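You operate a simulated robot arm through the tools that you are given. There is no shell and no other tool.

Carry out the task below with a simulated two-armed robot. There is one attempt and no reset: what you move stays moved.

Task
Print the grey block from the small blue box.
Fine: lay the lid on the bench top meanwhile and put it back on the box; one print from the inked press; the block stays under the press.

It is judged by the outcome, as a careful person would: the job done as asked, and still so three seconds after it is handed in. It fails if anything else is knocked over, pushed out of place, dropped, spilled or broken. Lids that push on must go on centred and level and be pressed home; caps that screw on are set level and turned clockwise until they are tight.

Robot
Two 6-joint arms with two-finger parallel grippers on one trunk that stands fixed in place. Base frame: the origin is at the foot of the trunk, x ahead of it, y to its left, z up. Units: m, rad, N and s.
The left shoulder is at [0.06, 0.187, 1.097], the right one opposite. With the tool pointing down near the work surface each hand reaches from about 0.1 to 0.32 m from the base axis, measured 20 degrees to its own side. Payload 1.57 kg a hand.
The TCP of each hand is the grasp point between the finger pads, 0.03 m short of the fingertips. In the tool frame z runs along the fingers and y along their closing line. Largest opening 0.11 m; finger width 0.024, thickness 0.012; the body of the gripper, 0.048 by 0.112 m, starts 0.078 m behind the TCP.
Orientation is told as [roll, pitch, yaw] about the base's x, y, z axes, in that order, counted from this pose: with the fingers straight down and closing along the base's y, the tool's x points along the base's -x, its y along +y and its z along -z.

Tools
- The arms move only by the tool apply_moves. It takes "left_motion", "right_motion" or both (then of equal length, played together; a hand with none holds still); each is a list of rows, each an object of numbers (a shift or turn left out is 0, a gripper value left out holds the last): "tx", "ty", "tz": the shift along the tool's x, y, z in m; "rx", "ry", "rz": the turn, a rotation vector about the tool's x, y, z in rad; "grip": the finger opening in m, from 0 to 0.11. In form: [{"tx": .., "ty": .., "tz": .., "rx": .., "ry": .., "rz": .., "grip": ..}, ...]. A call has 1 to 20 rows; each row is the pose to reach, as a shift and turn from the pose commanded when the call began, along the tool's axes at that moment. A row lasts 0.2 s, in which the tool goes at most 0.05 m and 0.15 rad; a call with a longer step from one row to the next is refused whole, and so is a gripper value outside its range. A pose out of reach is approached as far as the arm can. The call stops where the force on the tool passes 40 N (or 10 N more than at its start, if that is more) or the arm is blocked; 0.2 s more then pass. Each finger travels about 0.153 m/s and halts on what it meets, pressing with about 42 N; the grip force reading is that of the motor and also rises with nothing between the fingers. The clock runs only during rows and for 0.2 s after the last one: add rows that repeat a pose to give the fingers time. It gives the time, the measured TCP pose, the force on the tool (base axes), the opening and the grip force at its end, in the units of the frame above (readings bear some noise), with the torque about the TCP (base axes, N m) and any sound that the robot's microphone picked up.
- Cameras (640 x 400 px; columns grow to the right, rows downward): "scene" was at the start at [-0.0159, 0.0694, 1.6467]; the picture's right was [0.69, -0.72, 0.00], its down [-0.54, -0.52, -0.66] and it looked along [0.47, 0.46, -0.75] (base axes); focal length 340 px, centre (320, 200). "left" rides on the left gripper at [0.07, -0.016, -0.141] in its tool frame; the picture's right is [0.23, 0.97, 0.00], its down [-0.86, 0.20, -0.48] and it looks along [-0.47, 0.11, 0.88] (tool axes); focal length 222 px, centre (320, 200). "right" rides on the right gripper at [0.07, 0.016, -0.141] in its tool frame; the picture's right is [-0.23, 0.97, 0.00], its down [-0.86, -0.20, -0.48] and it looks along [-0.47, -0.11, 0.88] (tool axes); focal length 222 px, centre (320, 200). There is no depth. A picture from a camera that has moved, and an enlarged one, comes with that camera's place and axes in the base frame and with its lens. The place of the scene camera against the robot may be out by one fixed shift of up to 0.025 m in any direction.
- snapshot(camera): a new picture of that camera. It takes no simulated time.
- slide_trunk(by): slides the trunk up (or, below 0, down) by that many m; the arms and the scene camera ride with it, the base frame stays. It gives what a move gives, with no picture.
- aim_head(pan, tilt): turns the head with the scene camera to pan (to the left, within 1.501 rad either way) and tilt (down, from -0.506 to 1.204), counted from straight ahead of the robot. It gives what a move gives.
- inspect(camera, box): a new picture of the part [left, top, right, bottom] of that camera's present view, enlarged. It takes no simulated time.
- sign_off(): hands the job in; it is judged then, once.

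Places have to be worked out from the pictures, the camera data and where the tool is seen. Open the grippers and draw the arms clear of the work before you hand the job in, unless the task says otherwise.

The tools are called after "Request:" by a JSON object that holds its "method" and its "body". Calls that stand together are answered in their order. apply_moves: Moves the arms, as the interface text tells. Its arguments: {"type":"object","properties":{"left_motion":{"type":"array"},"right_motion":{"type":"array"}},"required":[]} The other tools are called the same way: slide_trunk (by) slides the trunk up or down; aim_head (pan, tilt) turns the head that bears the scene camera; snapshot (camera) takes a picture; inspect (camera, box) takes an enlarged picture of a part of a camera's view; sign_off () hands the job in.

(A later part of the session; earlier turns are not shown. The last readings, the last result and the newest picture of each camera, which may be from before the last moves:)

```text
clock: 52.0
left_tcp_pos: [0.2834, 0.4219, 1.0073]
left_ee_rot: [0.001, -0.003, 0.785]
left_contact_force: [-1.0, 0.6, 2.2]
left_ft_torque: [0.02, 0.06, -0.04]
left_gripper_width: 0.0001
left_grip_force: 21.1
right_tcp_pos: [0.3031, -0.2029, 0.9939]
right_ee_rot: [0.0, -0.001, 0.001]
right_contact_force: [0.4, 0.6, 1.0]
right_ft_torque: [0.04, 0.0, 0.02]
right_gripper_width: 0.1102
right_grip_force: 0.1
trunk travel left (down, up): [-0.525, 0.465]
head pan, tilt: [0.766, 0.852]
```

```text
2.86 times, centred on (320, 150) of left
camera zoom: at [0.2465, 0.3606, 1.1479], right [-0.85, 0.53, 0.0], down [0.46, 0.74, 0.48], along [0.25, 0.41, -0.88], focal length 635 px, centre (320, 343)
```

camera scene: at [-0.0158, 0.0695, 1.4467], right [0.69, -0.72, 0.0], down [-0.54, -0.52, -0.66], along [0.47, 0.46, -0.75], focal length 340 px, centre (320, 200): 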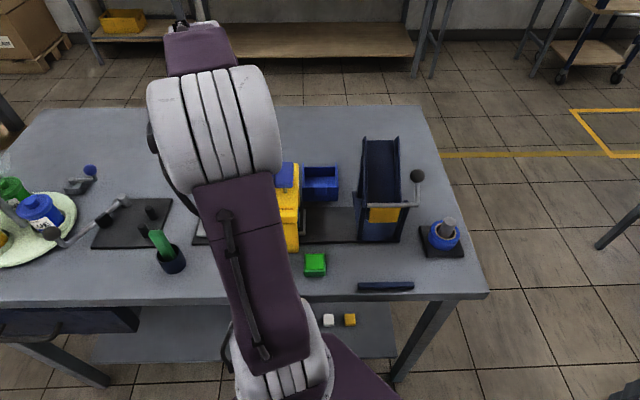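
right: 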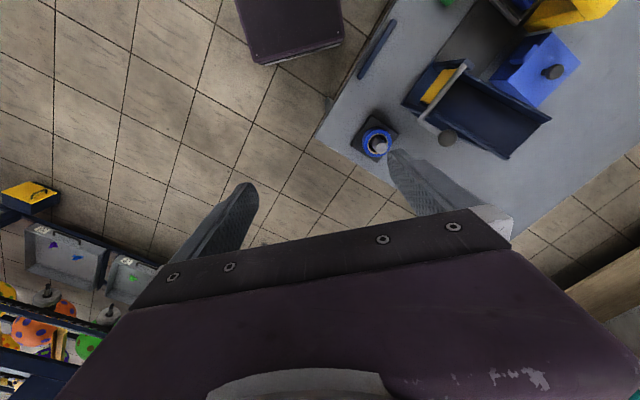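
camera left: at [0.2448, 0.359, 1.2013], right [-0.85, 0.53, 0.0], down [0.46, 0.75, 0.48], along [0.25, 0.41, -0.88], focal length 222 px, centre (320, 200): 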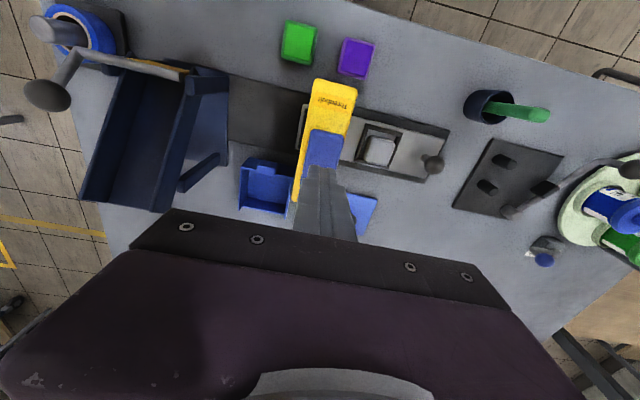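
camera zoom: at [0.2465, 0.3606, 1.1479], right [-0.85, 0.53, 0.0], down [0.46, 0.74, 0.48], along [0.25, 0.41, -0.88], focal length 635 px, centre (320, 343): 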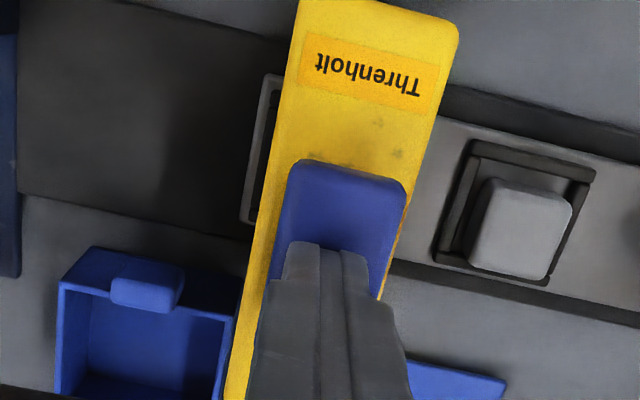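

A light 2 N shows at z 1.007: contact with a soft spring. I press on in small steps.

Request:
{"method": "apply_moves", "body": {"left_motion": [{"tz": 0.004}, {"tz": 0.008}, {"tz": 0.012}, {"tz": 0.016}, {"tz": 0.02}]}}

Request:
{"method": "inspect", "body": {"camera": "left", "box": [220, 80, 420, 220]}}

```text
clock: 52.9
left_tcp_pos: [0.2835, 0.4208, 0.9996]
left_ee_rot: [0.002, -0.02, 0.785]
left_contact_force: [-5.4, -5.8, 22.6]
left_ft_torque: [-0.38, 0.28, 0.07]
left_gripper_width: 0.0002
left_grip_force: 21.5
right_tcp_pos: [0.3012, -0.207, 0.9935]
right_ee_rot: [0.001, -0.001, 0.0]
right_contact_force: [-0.7, -0.5, -0.3]
right_ft_torque: [-0.02, -0.02, 0.01]
right_gripper_width: 0.1098
right_grip_force: 0.0
trunk travel left (down, up): [-0.525, 0.465]
head pan, tilt: [0.766, 0.852]
heard: click
stopped in row 4 (left hand): the force on the tool passed its limit at 47 N (the readings are from after the stop); the commanded pose is now the measured one
```

```text
2.86 times, centred on (320, 150) of left
camera zoom: at [0.2445, 0.3584, 1.1397], right [-0.85, 0.53, 0.0], down [0.46, 0.74, 0.5], along [0.26, 0.42, -0.87], focal length 635 px, centre (320, 343)
```

zoom: 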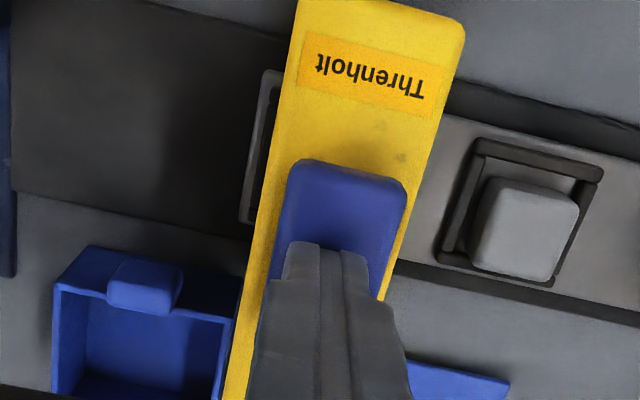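

A click was heard as the press reached its end — the die has met the ink pad. I release by raising straight up.

Request:
{"method": "apply_moves", "body": {"left_motion": [{"tz": -0.01}, {"tz": -0.025}, {"tz": -0.045}, {"tz": -0.065}, {"tz": -0.065}]}}

Request:
{"method": "snapshot", "body": {"camera": "left"}}

Request:
{"method": "inspect", "body": {"camera": "left", "box": [220, 80, 420, 220]}}

```text
clock: 54.1
left_tcp_pos: [0.2849, 0.423, 1.0614]
left_ee_rot: [0.003, -0.014, 0.785]
left_contact_force: [-0.3, 0.3, 0.0]
left_ft_torque: [-0.01, 0.05, 0.0]
left_gripper_width: 0.0
left_grip_force: 20.8
right_tcp_pos: [0.3029, -0.203, 0.9925]
right_ee_rot: [0.0, -0.001, 0.0]
right_contact_force: [-0.4, 0.2, -0.1]
right_ft_torque: [0.02, -0.04, -0.02]
right_gripper_width: 0.1101
right_grip_force: 0.1
trunk travel left (down, up): [-0.525, 0.465]
head pan, tilt: [0.766, 0.852]
```

```text
taken
camera left: at [0.2474, 0.3607, 1.2022], right [-0.85, 0.53, 0.0], down [0.46, 0.74, 0.49], along [0.26, 0.42, -0.87], focal length 222 px, centre (320, 200)
```

left: 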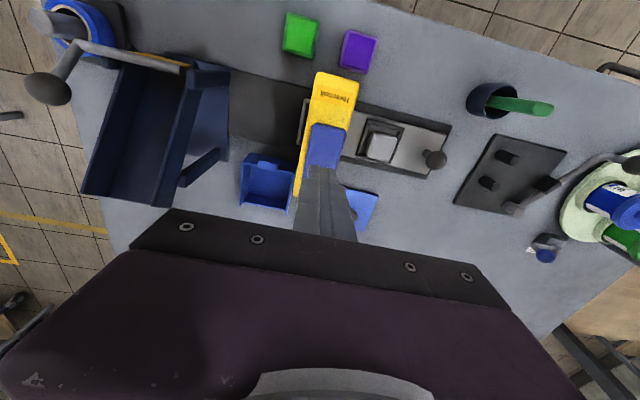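

```text
2.86 times, centred on (320, 150) of left
camera zoom: at [0.2474, 0.3607, 1.2022], right [-0.85, 0.53, 0.0], down [0.46, 0.74, 0.49], along [0.26, 0.42, -0.87], focal length 635 px, centre (320, 343)
```

zoom: 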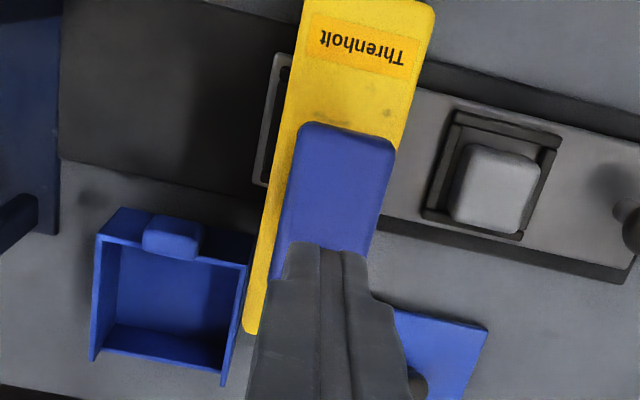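

The pad sprang back. Next I take hold of the slide knob (u −0.278, v 0.50, ball centre z ≈ 0.876): I level the hand, open to 0.06 and go over it.

Request:
{"method": "apply_moves", "body": {"left_motion": [{"ty": 0.03, "rx": 0.003, "ry": 0.014, "grip": 0.02}, {"ty": 0.065, "rx": 0.003, "ry": 0.014, "grip": 0.04}, {"ty": 0.1, "rx": 0.003, "ry": 0.014, "grip": 0.06}, {"ty": 0.135, "rx": 0.003, "ry": 0.014, "grip": 0.06}, {"ty": 0.17, "rx": 0.003, "ry": 0.014, "grip": 0.06}, {"ty": 0.18, "rx": 0.003, "ry": 0.014, "grip": 0.06}, {"ty": 0.18, "tz": 0.04, "rx": 0.003, "ry": 0.014, "grip": 0.06}, {"ty": 0.18, "tz": 0.07, "rx": 0.003, "ry": 0.014, "grip": 0.06}, {"ty": 0.18, "tz": 0.07, "rx": 0.003, "ry": 0.014, "grip": 0.06}]}}

Request:
{"method": "snapshot", "body": {"camera": "left"}}

Request:
{"method": "inspect", "body": {"camera": "left", "box": [220, 80, 420, 220]}}

```text
clock: 56.1
left_tcp_pos: [0.1572, 0.5523, 0.9904]
left_ee_rot: [0.001, -0.001, 0.786]
left_contact_force: [-0.1, 0.0, 0.2]
left_ft_torque: [-0.01, -0.03, 0.02]
left_gripper_width: 0.0599
left_grip_force: 0.1
right_tcp_pos: [0.3033, -0.204, 0.9939]
right_ee_rot: [0.0, 0.0, 0.001]
right_contact_force: [-0.4, -1.1, 0.3]
right_ft_torque: [-0.04, -0.03, -0.01]
right_gripper_width: 0.1101
right_grip_force: 0.0
trunk travel left (down, up): [-0.525, 0.465]
head pan, tilt: [0.766, 0.852]
```

```text
taken
camera left: at [0.1203, 0.4915, 1.1333], right [-0.85, 0.53, 0.0], down [0.46, 0.75, 0.48], along [0.25, 0.41, -0.88], focal length 222 px, centre (320, 200)
```

left: 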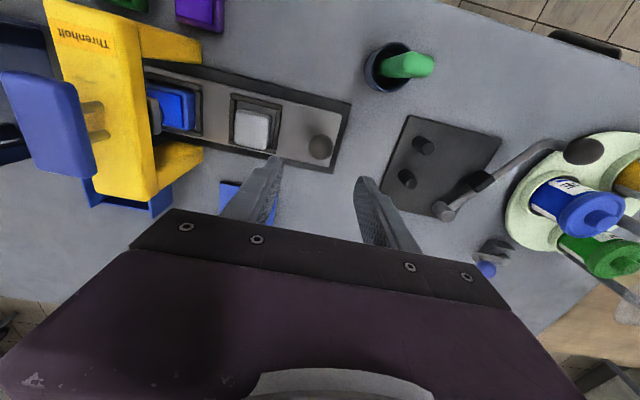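

```text
2.86 times, centred on (320, 150) of left
camera zoom: at [0.1203, 0.4915, 1.1333], right [-0.85, 0.53, 0.0], down [0.46, 0.75, 0.48], along [0.25, 0.41, -0.88], focal length 635 px, centre (320, 343)
```

zoom: 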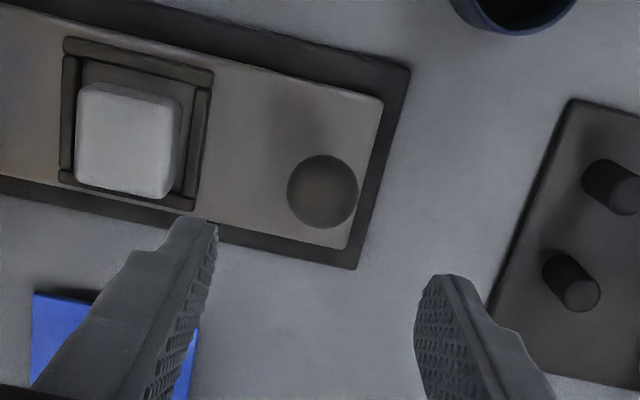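

The knob lies centred between the fingers (u −0.279, v 0.50). I descend so the pads flank the ball and close on it.

Request:
{"method": "apply_moves", "body": {"left_motion": [{"tx": 0.002, "tz": 0.03}, {"tx": 0.002, "tz": 0.06}, {"tx": 0.002, "tz": 0.085}, {"tx": 0.002, "tz": 0.1}, {"tx": 0.002, "tz": 0.1, "grip": 0.045}, {"tx": 0.002, "tz": 0.1, "grip": 0.03}, {"tx": 0.002, "tz": 0.1, "grip": 0.015}, {"tx": 0.002, "tz": 0.1, "grip": 0.015}]}}

Request:
{"method": "inspect", "body": {"camera": "left", "box": [220, 80, 420, 220]}}

Request:
{"method": "snapshot", "body": {"camera": "left"}}

```text
clock: 57.9
left_tcp_pos: [0.1559, 0.5508, 0.8925]
left_ee_rot: [-0.001, -0.001, 0.786]
left_contact_force: [-0.9, 0.2, -2.0]
left_ft_torque: [0.11, -0.1, -0.01]
left_gripper_width: 0.0292
left_grip_force: 39.0
right_tcp_pos: [0.3039, -0.204, 0.9925]
right_ee_rot: [0.0, 0.0, 0.0]
right_contact_force: [-0.4, 0.3, 0.1]
right_ft_torque: [0.01, -0.03, 0.02]
right_gripper_width: 0.1097
right_grip_force: 0.1
trunk travel left (down, up): [-0.525, 0.465]
head pan, tilt: [0.766, 0.852]
```

```text
2.86 times, centred on (320, 150) of left
camera zoom: at [0.1188, 0.4901, 1.0327], right [-0.85, 0.53, 0.0], down [0.46, 0.75, 0.48], along [0.25, 0.41, -0.88], focal length 635 px, centre (320, 343)
```

zoom: 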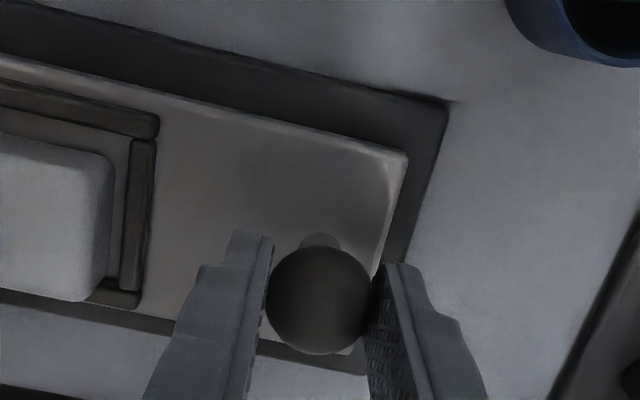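

```text
taken
camera left: at [0.1188, 0.4901, 1.0327], right [-0.85, 0.53, 0.0], down [0.46, 0.75, 0.48], along [0.25, 0.41, -0.88], focal length 222 px, centre (320, 200)
```

left: 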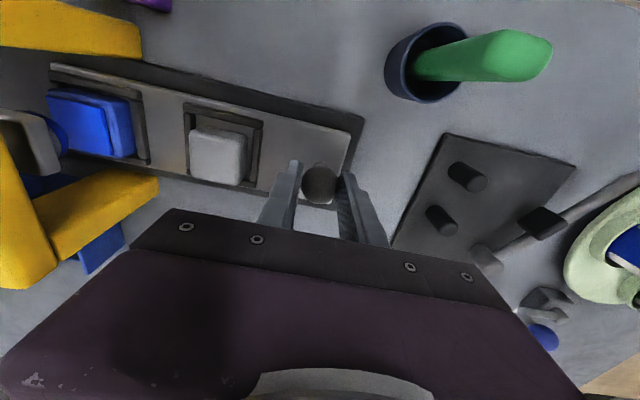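

The knob is gripped (29 mm). From here I can see the die above the blue ink pad; I enlarge it to check clearance before sliding.

Request:
{"method": "inspect", "body": {"camera": "left", "box": [0, 50, 270, 220]}}

```text
2.35 times, centred on (135, 135) of left
camera zoom: at [0.1188, 0.4901, 1.0327], right [-0.85, 0.53, 0.0], down [0.46, 0.75, 0.48], along [0.25, 0.41, -0.88], focal length 523 px, centre (755, 353)
```

zoom: 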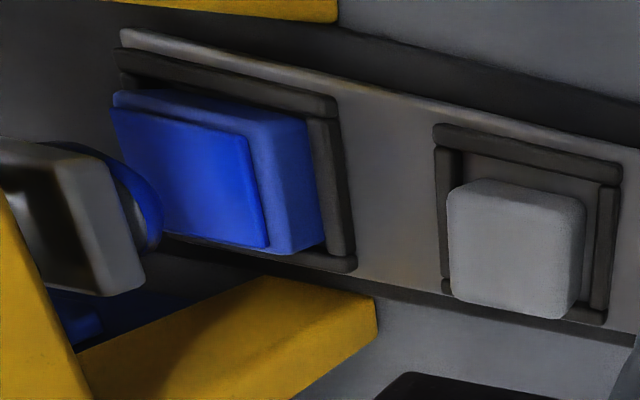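

The die (with blue ink on its face) hangs clear above the pad. I push the slide along +u by 0.085 first, in moderate steps.

Request:
{"method": "apply_moves", "body": {"left_motion": [{"ty": -0.006}, {"ty": -0.014}, {"ty": -0.024}, {"ty": -0.034}, {"ty": -0.044}, {"ty": -0.054}, {"ty": -0.064}, {"ty": -0.074}, {"ty": -0.082}, {"ty": -0.085}]}}

Request:
{"method": "snapshot", "body": {"camera": "left"}}

Request:
{"method": "inspect", "body": {"camera": "left", "box": [0, 50, 320, 250]}}

```text
clock: 60.1
left_tcp_pos: [0.217, 0.489, 0.8912]
left_ee_rot: [-0.003, 0.002, 0.786]
left_contact_force: [-3.8, -3.3, -12.3]
left_ft_torque: [0.07, 0.03, -0.05]
left_gripper_width: 0.0292
left_grip_force: 39.2
right_tcp_pos: [0.3025, -0.2033, 0.9923]
right_ee_rot: [-0.002, 0.002, -0.001]
right_contact_force: [-0.6, -0.1, 0.5]
right_ft_torque: [0.01, 0.01, 0.02]
right_gripper_width: 0.1098
right_grip_force: 0.0
trunk travel left (down, up): [-0.525, 0.465]
head pan, tilt: [0.766, 0.852]
```

```text
taken
camera left: at [0.1801, 0.4292, 1.0329], right [-0.85, 0.53, 0.0], down [0.46, 0.75, 0.48], along [0.25, 0.4, -0.88], focal length 222 px, centre (320, 200)
```

left: 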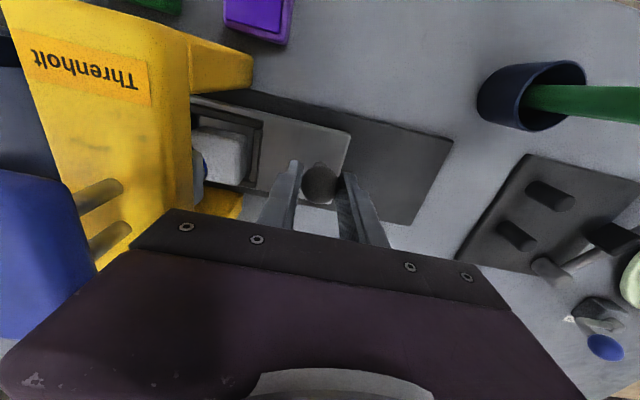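

```text
2.00 times, centred on (160, 150) of left
camera zoom: at [0.1801, 0.4292, 1.0329], right [-0.85, 0.53, 0.0], down [0.46, 0.75, 0.48], along [0.25, 0.4, -0.88], focal length 444 px, centre (640, 300)
```

zoom: 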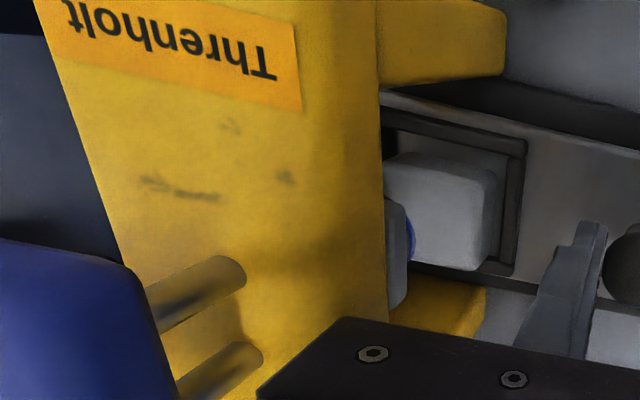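

The slide moved freely and the block is nearly under the die. I go on in 2–3 mm steps looking for the stop.

Request:
{"method": "apply_moves", "body": {"left_motion": [{"ty": -0.002}, {"ty": -0.004}, {"ty": -0.006}, {"ty": -0.008}, {"ty": -0.008}]}}

Request:
{"method": "inspect", "body": {"camera": "left", "box": [0, 50, 320, 250]}}

```text
clock: 61.3
left_tcp_pos: [0.2218, 0.4841, 0.8914]
left_ee_rot: [-0.003, -0.002, 0.786]
left_contact_force: [-1.2, -1.0, -8.8]
left_ft_torque: [-0.19, 0.22, -0.04]
left_gripper_width: 0.0293
left_grip_force: 39.1
right_tcp_pos: [0.3032, -0.2042, 0.9936]
right_ee_rot: [-0.001, -0.001, 0.0]
right_contact_force: [-0.5, 0.3, 0.0]
right_ft_torque: [0.0, -0.01, 0.02]
right_gripper_width: 0.1099
right_grip_force: 0.0
trunk travel left (down, up): [-0.525, 0.465]
head pan, tilt: [0.766, 0.852]
```

```text
2.00 times, centred on (160, 150) of left
camera zoom: at [0.1855, 0.4234, 1.0328], right [-0.85, 0.53, 0.0], down [0.46, 0.75, 0.48], along [0.25, 0.41, -0.88], focal length 444 px, centre (640, 300)
```

zoom: 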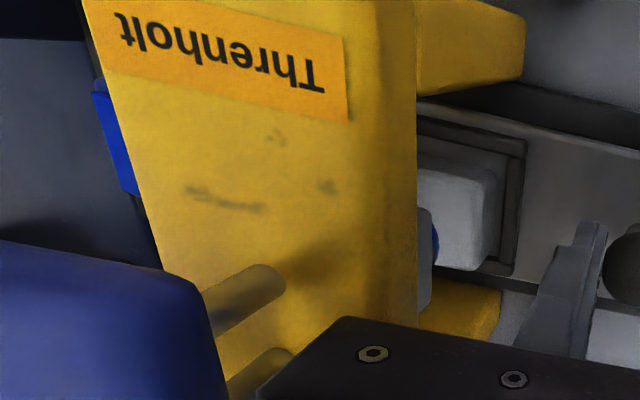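

No stop felt yet (moved 0.094). I continue carefully by 1–1.5 mm steps to feel for an end stop.

Request:
{"method": "apply_moves", "body": {"left_motion": [{"ty": -0.001}, {"ty": -0.002}, {"ty": -0.003}, {"ty": -0.004}, {"ty": -0.004}]}}

Request:
{"method": "inspect", "body": {"camera": "left", "box": [0, 50, 320, 250]}}

```text
clock: 62.5
left_tcp_pos: [0.2225, 0.4844, 0.891]
left_ee_rot: [-0.003, 0.0, 0.786]
left_contact_force: [-14.6, 11.9, -8.0]
left_ft_torque: [-0.03, 0.64, 0.05]
left_gripper_width: 0.0292
left_grip_force: 38.5
right_tcp_pos: [0.3017, -0.2011, 0.9936]
right_ee_rot: [-0.003, -0.002, 0.0]
right_contact_force: [0.7, -1.1, 0.0]
right_ft_torque: [-0.02, 0.01, 0.02]
right_gripper_width: 0.1102
right_grip_force: 0.0
trunk travel left (down, up): [-0.525, 0.465]
head pan, tilt: [0.766, 0.852]
```

```text
2.00 times, centred on (160, 150) of left
camera zoom: at [0.1856, 0.4234, 1.0328], right [-0.85, 0.53, 0.0], down [0.46, 0.75, 0.48], along [0.25, 0.41, -0.88], focal length 444 px, centre (640, 300)
```

zoom: 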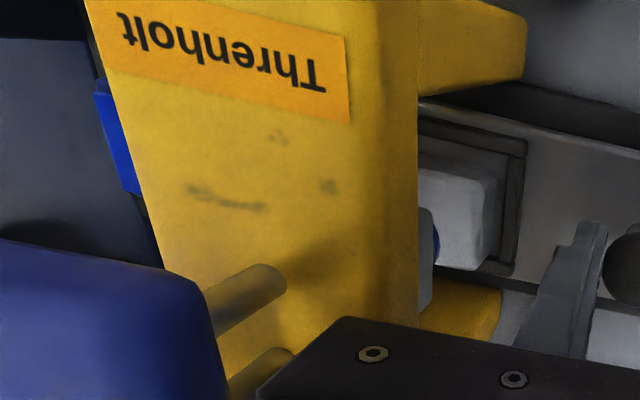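

The slide hit its end stop (−19 N along u, no more motion). I relax the push, release the knob and raise the hand.

Request:
{"method": "apply_moves", "body": {"left_motion": [{"ty": 0.002}, {"ty": 0.0032}, {"ty": 0.0032}]}}

Request:
{"method": "apply_moves", "body": {"left_motion": [{"grip": 0.035}, {"grip": 0.045}, {"grip": 0.05}, {"grip": 0.05}, {"tz": -0.02}, {"tz": -0.05}, {"tz": -0.09}, {"tz": -0.13}, {"tz": -0.17}, {"tz": -0.17}]}}

Request:
{"method": "snapshot", "body": {"camera": "left"}}

Request:
{"method": "inspect", "body": {"camera": "left", "box": [120, 60, 440, 240]}}

```text
clock: 63.3
left_tcp_pos: [0.2212, 0.4839, 0.8908]
left_ee_rot: [-0.002, 0.002, 0.787]
left_contact_force: [-3.9, 0.0, -11.7]
left_ft_torque: [0.35, -0.58, -0.04]
left_gripper_width: 0.0292
left_grip_force: 38.7
right_tcp_pos: [0.3023, -0.2042, 0.9933]
right_ee_rot: [-0.002, 0.001, -0.002]
right_contact_force: [0.4, 0.1, 0.0]
right_ft_torque: [-0.01, -0.01, -0.01]
right_gripper_width: 0.1101
right_grip_force: 0.0
trunk travel left (down, up): [-0.525, 0.465]
head pan, tilt: [0.766, 0.852]
```

```text
clock: 65.5
left_tcp_pos: [0.2211, 0.4857, 1.0629]
left_ee_rot: [-0.002, 0.0, 0.784]
left_contact_force: [0.3, -1.0, 0.2]
left_ft_torque: [0.0, -0.01, -0.01]
left_gripper_width: 0.0501
left_grip_force: 0.1
right_tcp_pos: [0.3028, -0.2045, 0.9932]
right_ee_rot: [0.0, 0.0, 0.001]
right_contact_force: [-0.2, -0.5, 0.4]
right_ft_torque: [-0.01, 0.01, 0.02]
right_gripper_width: 0.1103
right_grip_force: 0.0
trunk travel left (down, up): [-0.525, 0.465]
head pan, tilt: [0.766, 0.852]
```

```text
taken
camera left: at [0.1852, 0.4242, 1.2044], right [-0.85, 0.53, 0.0], down [0.46, 0.75, 0.48], along [0.25, 0.41, -0.88], focal length 222 px, centre (320, 200)
```

left: 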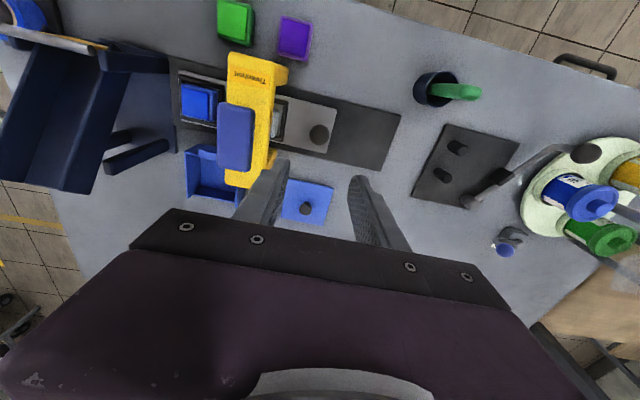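

```text
2.00 times, centred on (280, 150) of left
camera zoom: at [0.1852, 0.4242, 1.2044], right [-0.85, 0.53, 0.0], down [0.46, 0.75, 0.48], along [0.25, 0.41, -0.88], focal length 444 px, centre (400, 300)
```

zoom: 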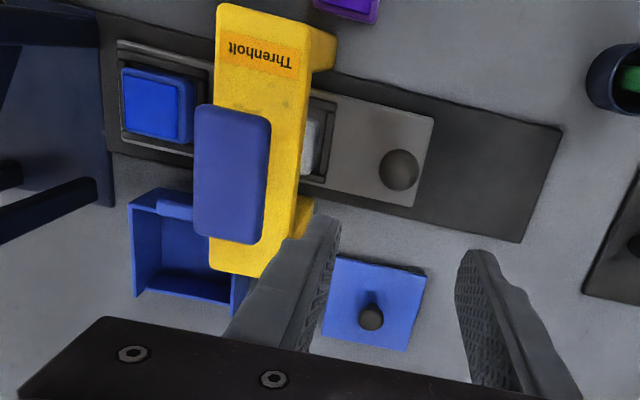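

The block is under the die and the ink pad has come out on the other side. I close the fingers and move back above the pad of the press for the single print.

Request:
{"method": "apply_moves", "body": {"left_motion": [{"ty": -0.02, "grip": 0.03}, {"ty": -0.045, "grip": 0.01}, {"ty": -0.07, "grip": 0.0}, {"ty": -0.0885, "grip": 0.0}, {"ty": -0.0885, "grip": 0.0}]}}

Request:
{"method": "inspect", "body": {"camera": "left", "box": [220, 80, 420, 220]}}

```text
clock: 66.7
left_tcp_pos: [0.2846, 0.422, 1.0646]
left_ee_rot: [-0.002, 0.001, 0.786]
left_contact_force: [0.4, 0.7, 0.1]
left_ft_torque: [0.0, 0.01, 0.04]
left_gripper_width: 0.0001
left_grip_force: 21.2
right_tcp_pos: [0.3026, -0.204, 0.993]
right_ee_rot: [-0.001, 0.0, -0.001]
right_contact_force: [-0.4, 0.1, 0.2]
right_ft_torque: [-0.01, -0.02, -0.01]
right_gripper_width: 0.1099
right_grip_force: 0.1
trunk travel left (down, up): [-0.525, 0.465]
head pan, tilt: [0.766, 0.852]
```

```text
2.86 times, centred on (320, 150) of left
camera zoom: at [0.2478, 0.3619, 1.2052], right [-0.85, 0.53, 0.0], down [0.46, 0.75, 0.48], along [0.25, 0.41, -0.88], focal length 635 px, centre (320, 343)
```

zoom: 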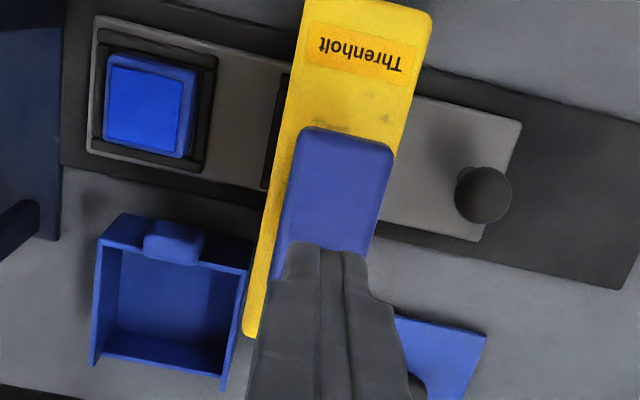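

The fingertips are over the middle of the pad. One continuous press: down to contact and on in 4 mm steps until the force limit.

Request:
{"method": "apply_moves", "body": {"left_motion": [{"tz": 0.025}, {"tz": 0.045}, {"tz": 0.051}, {"tz": 0.055}, {"tz": 0.059}, {"tz": 0.063}, {"tz": 0.067}, {"tz": 0.071}, {"tz": 0.075}, {"tz": 0.079}, {"tz": 0.083}, {"tz": 0.087}]}}

```text
clock: 68.4
left_tcp_pos: [0.2849, 0.421, 0.9997]
left_ee_rot: [0.003, -0.019, 0.786]
left_contact_force: [-6.3, -3.2, 20.9]
left_ft_torque: [-0.29, 0.35, 0.02]
left_gripper_width: 0.0001
left_grip_force: 21.0
right_tcp_pos: [0.3011, -0.2063, 0.9929]
right_ee_rot: [0.003, -0.001, 0.0]
right_contact_force: [0.1, -0.3, -0.6]
right_ft_torque: [-0.01, -0.02, -0.01]
right_gripper_width: 0.11
right_grip_force: 0.0
trunk travel left (down, up): [-0.525, 0.465]
head pan, tilt: [0.766, 0.852]
heard: click
stopped in row 8 (left hand): the force on the tool passed its limit at 46 N (the readings are from after the stop); the commanded pose is now the measured one
```

The press clicked again at the same depth — one print. I raise straight up to release.

Request:
{"method": "apply_moves", "body": {"left_motion": [{"tz": -0.01}, {"tz": -0.025}, {"tz": -0.045}, {"tz": -0.065}, {"tz": -0.065, "rx": 0.003, "ry": 0.018}]}}

Request:
{"method": "snapshot", "body": {"camera": "left"}}

Request:
{"method": "inspect", "body": {"camera": "left", "box": [220, 80, 420, 220]}}

```text
clock: 69.6
left_tcp_pos: [0.2848, 0.4223, 1.0617]
left_ee_rot: [-0.003, 0.006, 0.786]
left_contact_force: [0.5, 0.0, 0.0]
left_ft_torque: [0.01, -0.01, 0.01]
left_gripper_width: 0.0
left_grip_force: 21.5
right_tcp_pos: [0.3026, -0.204, 0.9948]
right_ee_rot: [0.0, 0.0, -0.001]
right_contact_force: [0.5, 0.9, 0.1]
right_ft_torque: [0.01, -0.04, -0.05]
right_gripper_width: 0.1099
right_grip_force: 0.1
trunk travel left (down, up): [-0.525, 0.465]
head pan, tilt: [0.766, 0.852]
```

```text
taken
camera left: at [0.2493, 0.3643, 1.2035], right [-0.85, 0.53, 0.0], down [0.46, 0.75, 0.47], along [0.25, 0.4, -0.88], focal length 222 px, centre (320, 200)
```

left: 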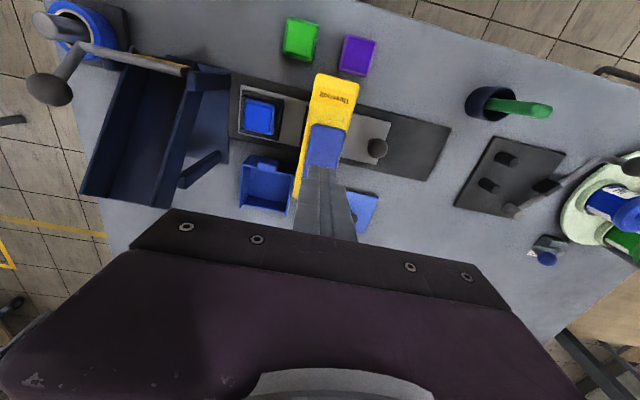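

```text
2.86 times, centred on (320, 150) of left
camera zoom: at [0.2493, 0.3643, 1.2035], right [-0.85, 0.53, 0.0], down [0.46, 0.75, 0.47], along [0.25, 0.4, -0.88], focal length 635 px, centre (320, 343)
```

zoom: 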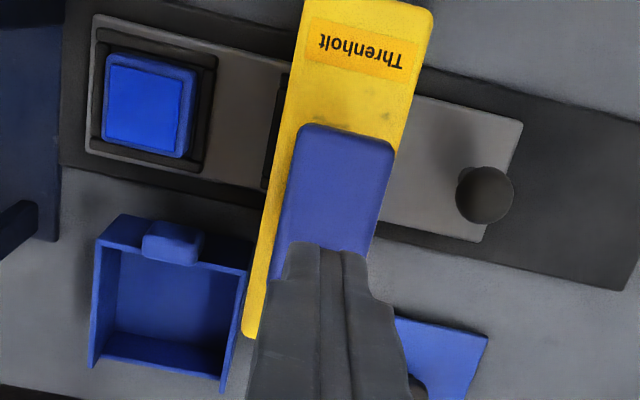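

The pad sprang back and nothing shifted. I level the hand, open it and go over the lid (u ≈ −0.19, v ≈ 0.64), which also gives me another look under the press.

Request:
{"method": "apply_moves", "body": {"left_motion": [{"tx": -0.005, "ty": 0.03, "rx": -0.003, "ry": -0.006, "grip": 0.02}, {"tx": -0.02, "ty": 0.065, "rx": -0.003, "ry": -0.006, "grip": 0.05}, {"tx": -0.05, "ty": 0.093, "rx": -0.003, "ry": -0.006, "grip": 0.05}, {"tx": -0.09, "ty": 0.093, "rx": -0.003, "ry": -0.006, "grip": 0.05}, {"tx": -0.125, "ty": 0.093, "tz": 0.02, "rx": -0.003, "ry": -0.006, "grip": 0.05}, {"tx": -0.14, "ty": 0.093, "tz": 0.06, "rx": -0.003, "ry": -0.006, "grip": 0.05}, {"tx": -0.14, "ty": 0.093, "tz": 0.08, "rx": -0.003, "ry": -0.006, "grip": 0.05}, {"tx": -0.14, "ty": 0.093, "tz": 0.08, "rx": -0.003, "ry": -0.006, "grip": 0.05}]}}

Request:
{"method": "snapshot", "body": {"camera": "left"}}

Request:
{"method": "inspect", "body": {"camera": "left", "box": [120, 0, 280, 120]}}

Request:
{"method": "inspect", "body": {"camera": "left", "box": [220, 80, 420, 220]}}

```text
clock: 71.4
left_tcp_pos: [0.317, 0.5889, 0.9811]
left_ee_rot: [0.0, -0.001, 0.784]
left_contact_force: [0.5, -0.8, 0.2]
left_ft_torque: [0.04, 0.0, 0.01]
left_gripper_width: 0.0502
left_grip_force: 0.0
left hand out of reach, approached as far as the arm can: row 5
right_tcp_pos: [0.3037, -0.2048, 0.9928]
right_ee_rot: [0.0, 0.001, 0.0]
right_contact_force: [0.1, 0.4, 1.3]
right_ft_torque: [0.03, 0.01, -0.02]
right_gripper_width: 0.1101
right_grip_force: 0.1
trunk travel left (down, up): [-0.525, 0.465]
head pan, tilt: [0.766, 0.852]
```

```text
taken
camera left: at [0.2812, 0.5282, 1.1215], right [-0.85, 0.53, 0.0], down [0.46, 0.75, 0.48], along [0.25, 0.41, -0.88], focal length 222 px, centre (320, 200)
```

left: 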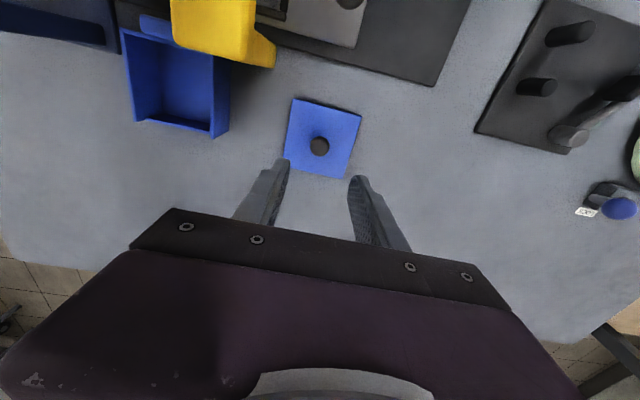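

```text
3.33 times, centred on (200, 60) of left
camera zoom: at [0.2812, 0.5282, 1.1215], right [-0.85, 0.53, 0.0], down [0.46, 0.75, 0.48], along [0.25, 0.41, -0.88], focal length 740 px, centre (720, 667)
```

zoom: 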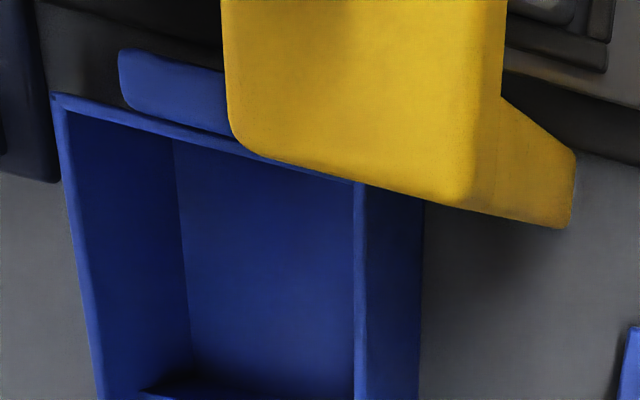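

```text
2.86 times, centred on (320, 150) of left
camera zoom: at [0.2812, 0.5282, 1.1215], right [-0.85, 0.53, 0.0], down [0.46, 0.75, 0.48], along [0.25, 0.41, -0.88], focal length 635 px, centre (320, 343)
```

zoom: 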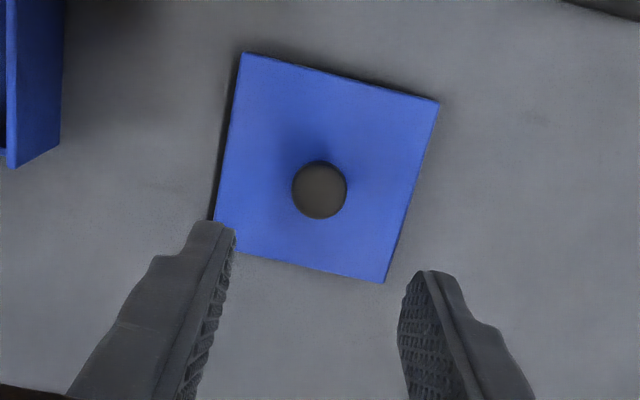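

The lid lies as I left it, knob at u −0.191, v 0.643, square to the hand. I descend around the knob to the same height relation as before (TCP z ≈ 0.864).

Request:
{"method": "apply_moves", "body": {"left_motion": [{"tx": -0.001, "tz": 0.03}, {"tx": -0.001, "tz": 0.06}, {"tx": -0.001, "tz": 0.09}, {"tx": -0.001, "tz": 0.108}, {"tx": -0.001, "tz": 0.117}, {"tx": -0.001, "tz": 0.117}]}}

Request:
{"method": "inspect", "body": {"camera": "left", "box": [220, 90, 440, 230]}}

```text
clock: 72.8
left_tcp_pos: [0.3184, 0.5883, 0.8631]
left_ee_rot: [0.001, 0.002, 0.785]
left_contact_force: [0.7, -1.0, -0.2]
left_ft_torque: [0.0, -0.03, -0.03]
left_gripper_width: 0.0499
left_grip_force: 0.0
right_tcp_pos: [0.3034, -0.2046, 0.9934]
right_ee_rot: [0.001, -0.001, 0.0]
right_contact_force: [-0.1, 0.4, -0.1]
right_ft_torque: [-0.02, -0.07, -0.01]
right_gripper_width: 0.1101
right_grip_force: 0.0
trunk travel left (down, up): [-0.525, 0.465]
head pan, tilt: [0.766, 0.852]
```

```text
2.86 times, centred on (330, 160) of left
camera zoom: at [0.2824, 0.5272, 1.005], right [-0.85, 0.53, 0.0], down [0.46, 0.75, 0.48], along [0.25, 0.41, -0.88], focal length 635 px, centre (291, 314)
```

zoom: 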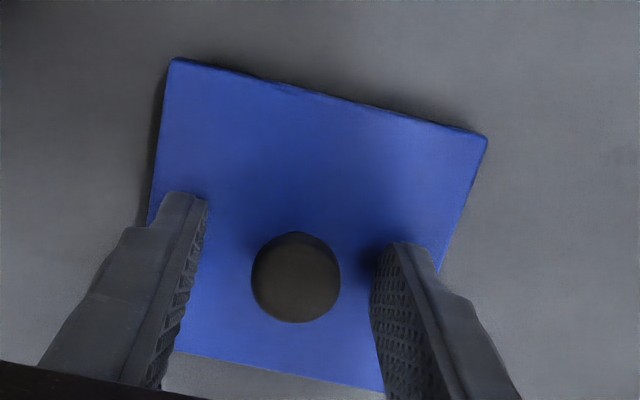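

The knob sits almost exactly as at the first grasp (lid about 1° rotated relative to the hand). I close on it.

Request:
{"method": "apply_moves", "body": {"left_motion": [{"tx": -0.001, "grip": 0.03}, {"tx": -0.001, "grip": 0.02}, {"tx": -0.001, "grip": 0.01}, {"tx": -0.001, "grip": 0.01}, {"tx": -0.001, "grip": 0.01}]}}

Request:
{"method": "inspect", "body": {"camera": "left", "box": [220, 90, 440, 230]}}

```text
clock: 74.0
left_tcp_pos: [0.3195, 0.5884, 0.863]
left_ee_rot: [-0.001, 0.001, 0.786]
left_contact_force: [-0.1, 0.4, -0.3]
left_ft_torque: [0.01, 0.02, 0.01]
left_gripper_width: 0.0225
left_grip_force: 35.4
right_tcp_pos: [0.3034, -0.2043, 0.9932]
right_ee_rot: [0.001, 0.002, 0.001]
right_contact_force: [0.0, -0.6, 0.6]
right_ft_torque: [0.0, -0.02, -0.01]
right_gripper_width: 0.1101
right_grip_force: 0.0
trunk travel left (down, up): [-0.525, 0.465]
head pan, tilt: [0.766, 0.852]
```

```text
2.86 times, centred on (330, 160) of left
camera zoom: at [0.2832, 0.5281, 1.0046], right [-0.85, 0.53, 0.0], down [0.46, 0.75, 0.48], along [0.25, 0.41, -0.88], focal length 635 px, centre (291, 314)
```

zoom: 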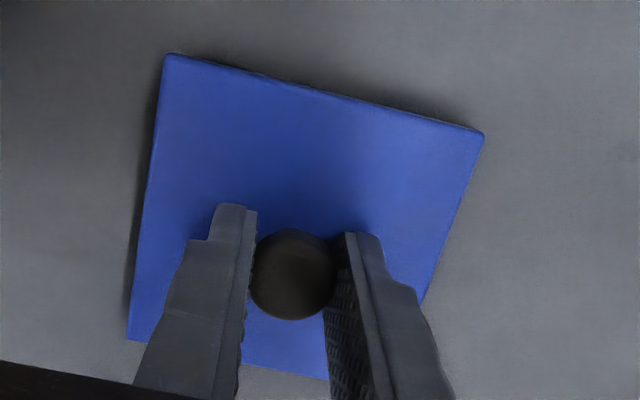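

The lid is held exactly as in the first grasp. I lift it and carry it back along v 0.642 to above the box, then in to v 0.6176.

Request:
{"method": "apply_moves", "body": {"left_motion": [{"tz": -0.01}, {"tz": -0.03}, {"tz": -0.06}, {"tz": -0.09}, {"tz": -0.112}, {"ty": -0.03, "tz": -0.112}, {"ty": -0.065, "tz": -0.112}, {"ty": -0.1, "tz": -0.112}, {"ty": -0.135, "tz": -0.112}, {"ty": -0.1615, "tz": -0.112}, {"tx": 0.012, "ty": -0.1615, "tz": -0.112}, {"tx": 0.0245, "ty": -0.1615, "tz": -0.112}, {"tx": 0.0245, "ty": -0.1615, "tz": -0.112}]}}

Request:
{"method": "snapshot", "body": {"camera": "left"}}

Request:
{"method": "inspect", "body": {"camera": "left", "box": [200, 60, 440, 230]}}

Request:
{"method": "inspect", "body": {"camera": "scene", "box": [260, 60, 440, 260]}}

```text
clock: 76.8
left_tcp_pos: [0.4161, 0.4554, 0.9764]
left_ee_rot: [0.0, 0.0, 0.786]
left_contact_force: [0.4, 0.6, -0.7]
left_ft_torque: [0.02, -0.01, -0.02]
left_gripper_width: 0.0222
left_grip_force: 34.8
right_tcp_pos: [0.3036, -0.2051, 0.9931]
right_ee_rot: [-0.001, 0.001, 0.001]
right_contact_force: [0.4, -0.3, 0.7]
right_ft_torque: [-0.03, -0.03, 0.01]
right_gripper_width: 0.1102
right_grip_force: 0.1
trunk travel left (down, up): [-0.525, 0.465]
head pan, tilt: [0.766, 0.852]
```

```text
taken
camera left: at [0.3795, 0.396, 1.117], right [-0.85, 0.53, 0.0], down [0.46, 0.75, 0.48], along [0.25, 0.41, -0.88], focal length 222 px, centre (320, 200)
```

left: 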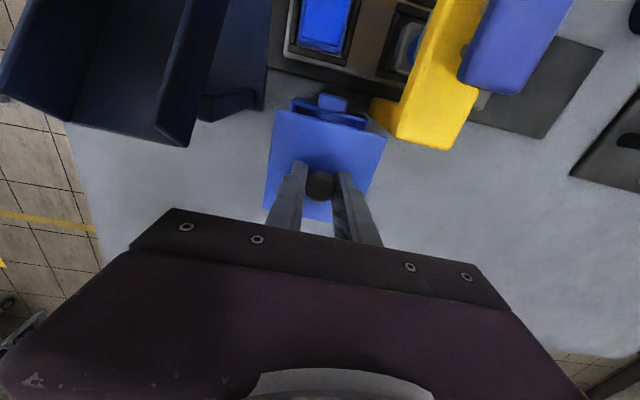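

```text
2.35 times, centred on (320, 145) of left
camera zoom: at [0.3795, 0.396, 1.117], right [-0.85, 0.53, 0.0], down [0.46, 0.75, 0.48], along [0.25, 0.41, -0.88], focal length 523 px, centre (320, 329)
```

zoom: 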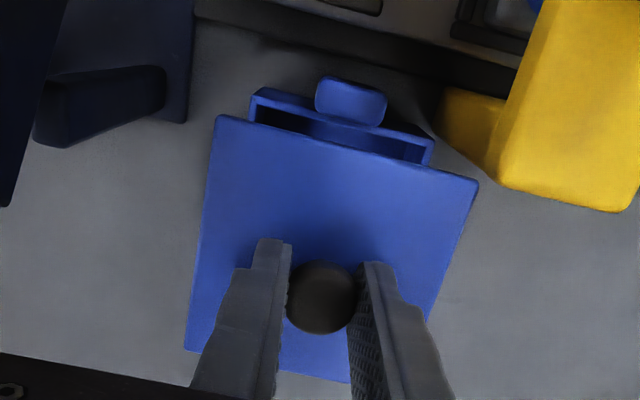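

```text
2.00 times, centred on (350, 160) of scene
camera zoom: at [-0.0157, 0.0698, 1.4467], right [0.69, -0.72, 0.0], down [-0.54, -0.52, -0.66], along [0.47, 0.46, -0.75], focal length 680 px, centre (260, 280)
```

zoom: 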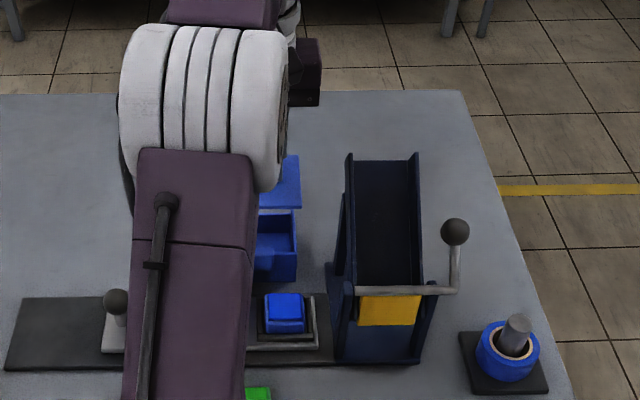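

The lid hovers over the box. I lower to z 0.948, where I have a reference picture from the removal to compare alignment, and look at the block under the press as well.

Request:
{"method": "inspect", "body": {"camera": "left", "box": [360, 0, 500, 90]}}

Request:
{"method": "apply_moves", "body": {"left_motion": [{"tz": 0.012}, {"tz": 0.022}, {"tz": 0.0285}, {"tz": 0.0285}]}}

Request:
{"method": "inspect", "body": {"camera": "left", "box": [200, 60, 440, 230]}}

```text
4.44 times, centred on (430, 45) of left
camera zoom: at [0.3795, 0.396, 1.117], right [-0.85, 0.53, 0.0], down [0.46, 0.75, 0.48], along [0.25, 0.41, -0.88], focal length 987 px, centre (-169, 889)
```

zoom: 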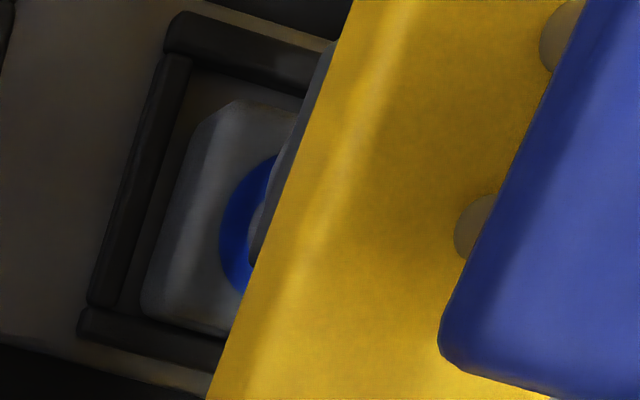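

```text
clock: 77.8
left_tcp_pos: [0.4168, 0.4559, 0.9473]
left_ee_rot: [0.001, 0.001, 0.786]
left_contact_force: [-0.6, 0.2, -0.3]
left_ft_torque: [0.02, 0.03, 0.0]
left_gripper_width: 0.0224
left_grip_force: 35.8
right_tcp_pos: [0.3025, -0.2045, 0.9925]
right_ee_rot: [-0.001, 0.001, 0.001]
right_contact_force: [-0.5, -0.9, 0.0]
right_ft_torque: [0.0, 0.01, 0.01]
right_gripper_width: 0.1102
right_grip_force: 0.0
trunk travel left (down, up): [-0.525, 0.465]
head pan, tilt: [0.766, 0.852]
```

```text
2.35 times, centred on (320, 145) of left
camera zoom: at [0.3801, 0.3958, 1.0884], right [-0.85, 0.53, 0.0], down [0.46, 0.75, 0.48], along [0.25, 0.41, -0.88], focal length 523 px, centre (320, 329)
```

zoom: 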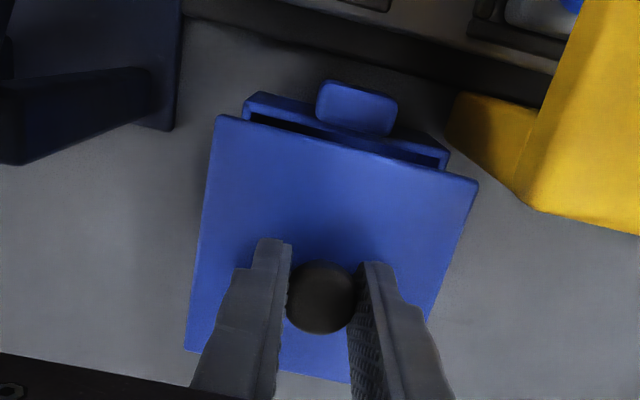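

The print (blue ring) is visible on the grey block. The lid-over-box picture matches the removal picture within a pixel or two, so I lower it toward the seat (TCP 0.907 when closed).

Request:
{"method": "apply_moves", "body": {"left_motion": [{"tz": 0.012}, {"tz": 0.022}, {"tz": 0.029}, {"tz": 0.033}, {"tz": 0.036}, {"tz": 0.038}]}}

Request:
{"method": "inspect", "body": {"camera": "left", "box": [220, 90, 440, 230]}}

```text
clock: 79.2
left_tcp_pos: [0.416, 0.456, 0.9119]
left_ee_rot: [-0.001, -0.006, 0.787]
left_contact_force: [-0.7, 2.3, 13.7]
left_ft_torque: [-0.13, -0.53, 0.09]
left_gripper_width: 0.0225
left_grip_force: 34.5
right_tcp_pos: [0.3009, -0.2051, 0.9932]
right_ee_rot: [0.002, -0.004, -0.001]
right_contact_force: [0.1, -0.1, -0.2]
right_ft_torque: [0.0, 0.02, 0.0]
right_gripper_width: 0.1099
right_grip_force: 0.1
trunk travel left (down, up): [-0.525, 0.465]
head pan, tilt: [0.766, 0.852]
```

```text
2.86 times, centred on (330, 160) of left
camera zoom: at [0.3785, 0.3957, 1.0525], right [-0.85, 0.53, 0.0], down [0.46, 0.74, 0.48], along [0.26, 0.41, -0.88], focal length 635 px, centre (291, 314)
```

zoom: 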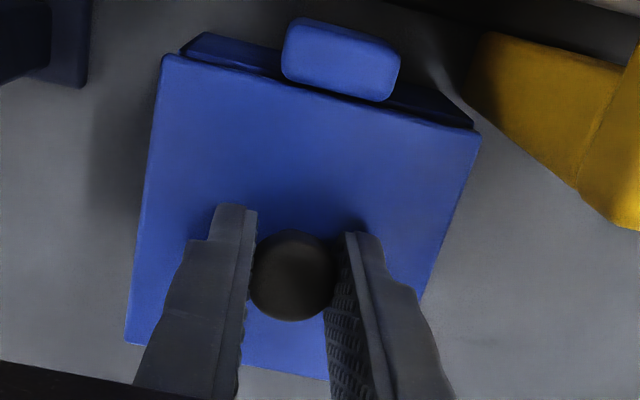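

Contact comes about 4–5 mm above the seated height, with the reaction on the +u/+v side — the lid's lip is touching the rim there. I raise 4 mm, turn +0.4° and shift 0.6 mm to −u, and try again gently.

Request:
{"method": "apply_moves", "body": {"left_motion": [{"tz": -0.004}, {"ty": 0.0006, "tz": -0.004, "rz": -0.007}, {"ty": 0.0006, "tz": -0.002, "rz": -0.007}, {"ty": 0.0006, "tz": 0.0, "rz": -0.007}, {"ty": 0.0006, "tz": 0.001, "rz": -0.007}]}}

```text
clock: 80.4
left_tcp_pos: [0.4159, 0.457, 0.9084]
left_ee_rot: [0.002, 0.001, 0.791]
left_contact_force: [1.1, -0.6, 0.0]
left_ft_torque: [-0.02, -0.03, -0.04]
left_gripper_width: 0.0226
left_grip_force: 34.8
right_tcp_pos: [0.3026, -0.2037, 0.9929]
right_ee_rot: [0.0, 0.0, 0.002]
right_contact_force: [-0.2, 0.3, 0.8]
right_ft_torque: [-0.02, -0.05, 0.0]
right_gripper_width: 0.1099
right_grip_force: 0.1
trunk travel left (down, up): [-0.525, 0.465]
head pan, tilt: [0.766, 0.852]
```

The lip has dropped in (z 0.908, no force). I press on gently to seat it fully.

Request:
{"method": "apply_moves", "body": {"left_motion": [{"tz": 0.001}, {"tz": 0.002}, {"tz": 0.003}, {"tz": 0.005}, {"tz": 0.006}]}}

Request:
{"method": "inspect", "body": {"camera": "left", "box": [220, 90, 440, 230]}}

```text
clock: 81.6
left_tcp_pos: [0.4152, 0.4564, 0.9069]
left_ee_rot: [0.0, -0.009, 0.794]
left_contact_force: [7.3, 6.5, 32.4]
left_ft_torque: [0.01, -0.07, 0.03]
left_gripper_width: 0.0225
left_grip_force: 35.1
right_tcp_pos: [0.3005, -0.2053, 0.9928]
right_ee_rot: [0.002, -0.002, 0.0]
right_contact_force: [0.6, 0.3, 0.2]
right_ft_torque: [-0.01, 0.0, 0.01]
right_gripper_width: 0.1099
right_grip_force: 0.0
trunk travel left (down, up): [-0.525, 0.465]
head pan, tilt: [0.766, 0.852]
```

```text
2.86 times, centred on (330, 160) of left
camera zoom: at [0.3784, 0.3949, 1.0466], right [-0.85, 0.52, 0.0], down [0.45, 0.75, 0.49], along [0.26, 0.41, -0.87], focal length 635 px, centre (291, 314)
```

zoom: 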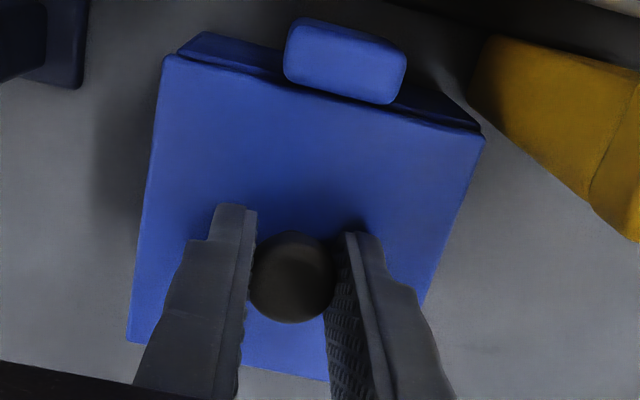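

Seated at z 0.907 with 32 N, reaction centred: the lid is home. I relax the push to near zero before opening.

Request:
{"method": "apply_moves", "body": {"left_motion": [{"tz": -0.003}, {"tz": -0.0045}, {"tz": -0.0048}]}}

```text
clock: 82.4
left_tcp_pos: [0.415, 0.4575, 0.9059]
left_ee_rot: [0.0, 0.004, 0.794]
left_contact_force: [0.0, -0.7, 4.7]
left_ft_torque: [0.12, -0.16, 0.01]
left_gripper_width: 0.0222
left_grip_force: 34.6
right_tcp_pos: [0.3019, -0.2061, 0.9933]
right_ee_rot: [0.0, 0.0, 0.001]
right_contact_force: [-0.3, 0.6, 0.3]
right_ft_torque: [-0.01, -0.02, 0.0]
right_gripper_width: 0.1102
right_grip_force: 0.1
trunk travel left (down, up): [-0.525, 0.465]
head pan, tilt: [0.766, 0.852]
```

The force is down to about 5 N. I open the fingers slowly and check the lid.

Request:
{"method": "apply_moves", "body": {"left_motion": [{"grip": 0.026}, {"grip": 0.032}, {"grip": 0.04}, {"grip": 0.05}, {"grip": 0.05}]}}

Request:
{"method": "inspect", "body": {"camera": "left", "box": [220, 90, 440, 230]}}

```text
clock: 83.6
left_tcp_pos: [0.4163, 0.4567, 0.9066]
left_ee_rot: [0.001, 0.001, 0.793]
left_contact_force: [0.7, 0.3, -0.3]
left_ft_torque: [0.02, -0.01, 0.03]
left_gripper_width: 0.0501
left_grip_force: 0.0
right_tcp_pos: [0.3031, -0.2045, 0.9933]
right_ee_rot: [-0.001, -0.001, 0.0]
right_contact_force: [0.7, -0.1, 0.6]
right_ft_torque: [-0.01, 0.01, 0.03]
right_gripper_width: 0.11
right_grip_force: 0.0
trunk travel left (down, up): [-0.525, 0.465]
head pan, tilt: [0.766, 0.852]
```

```text
2.86 times, centred on (330, 160) of left
camera zoom: at [0.38, 0.3966, 1.0482], right [-0.85, 0.52, 0.0], down [0.46, 0.75, 0.48], along [0.25, 0.41, -0.88], focal length 635 px, centre (291, 314)
```

zoom: 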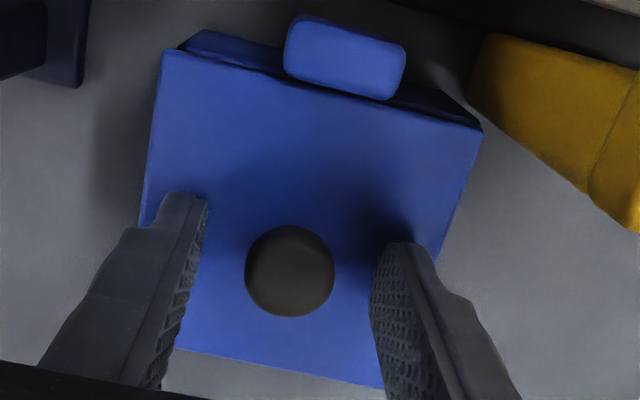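

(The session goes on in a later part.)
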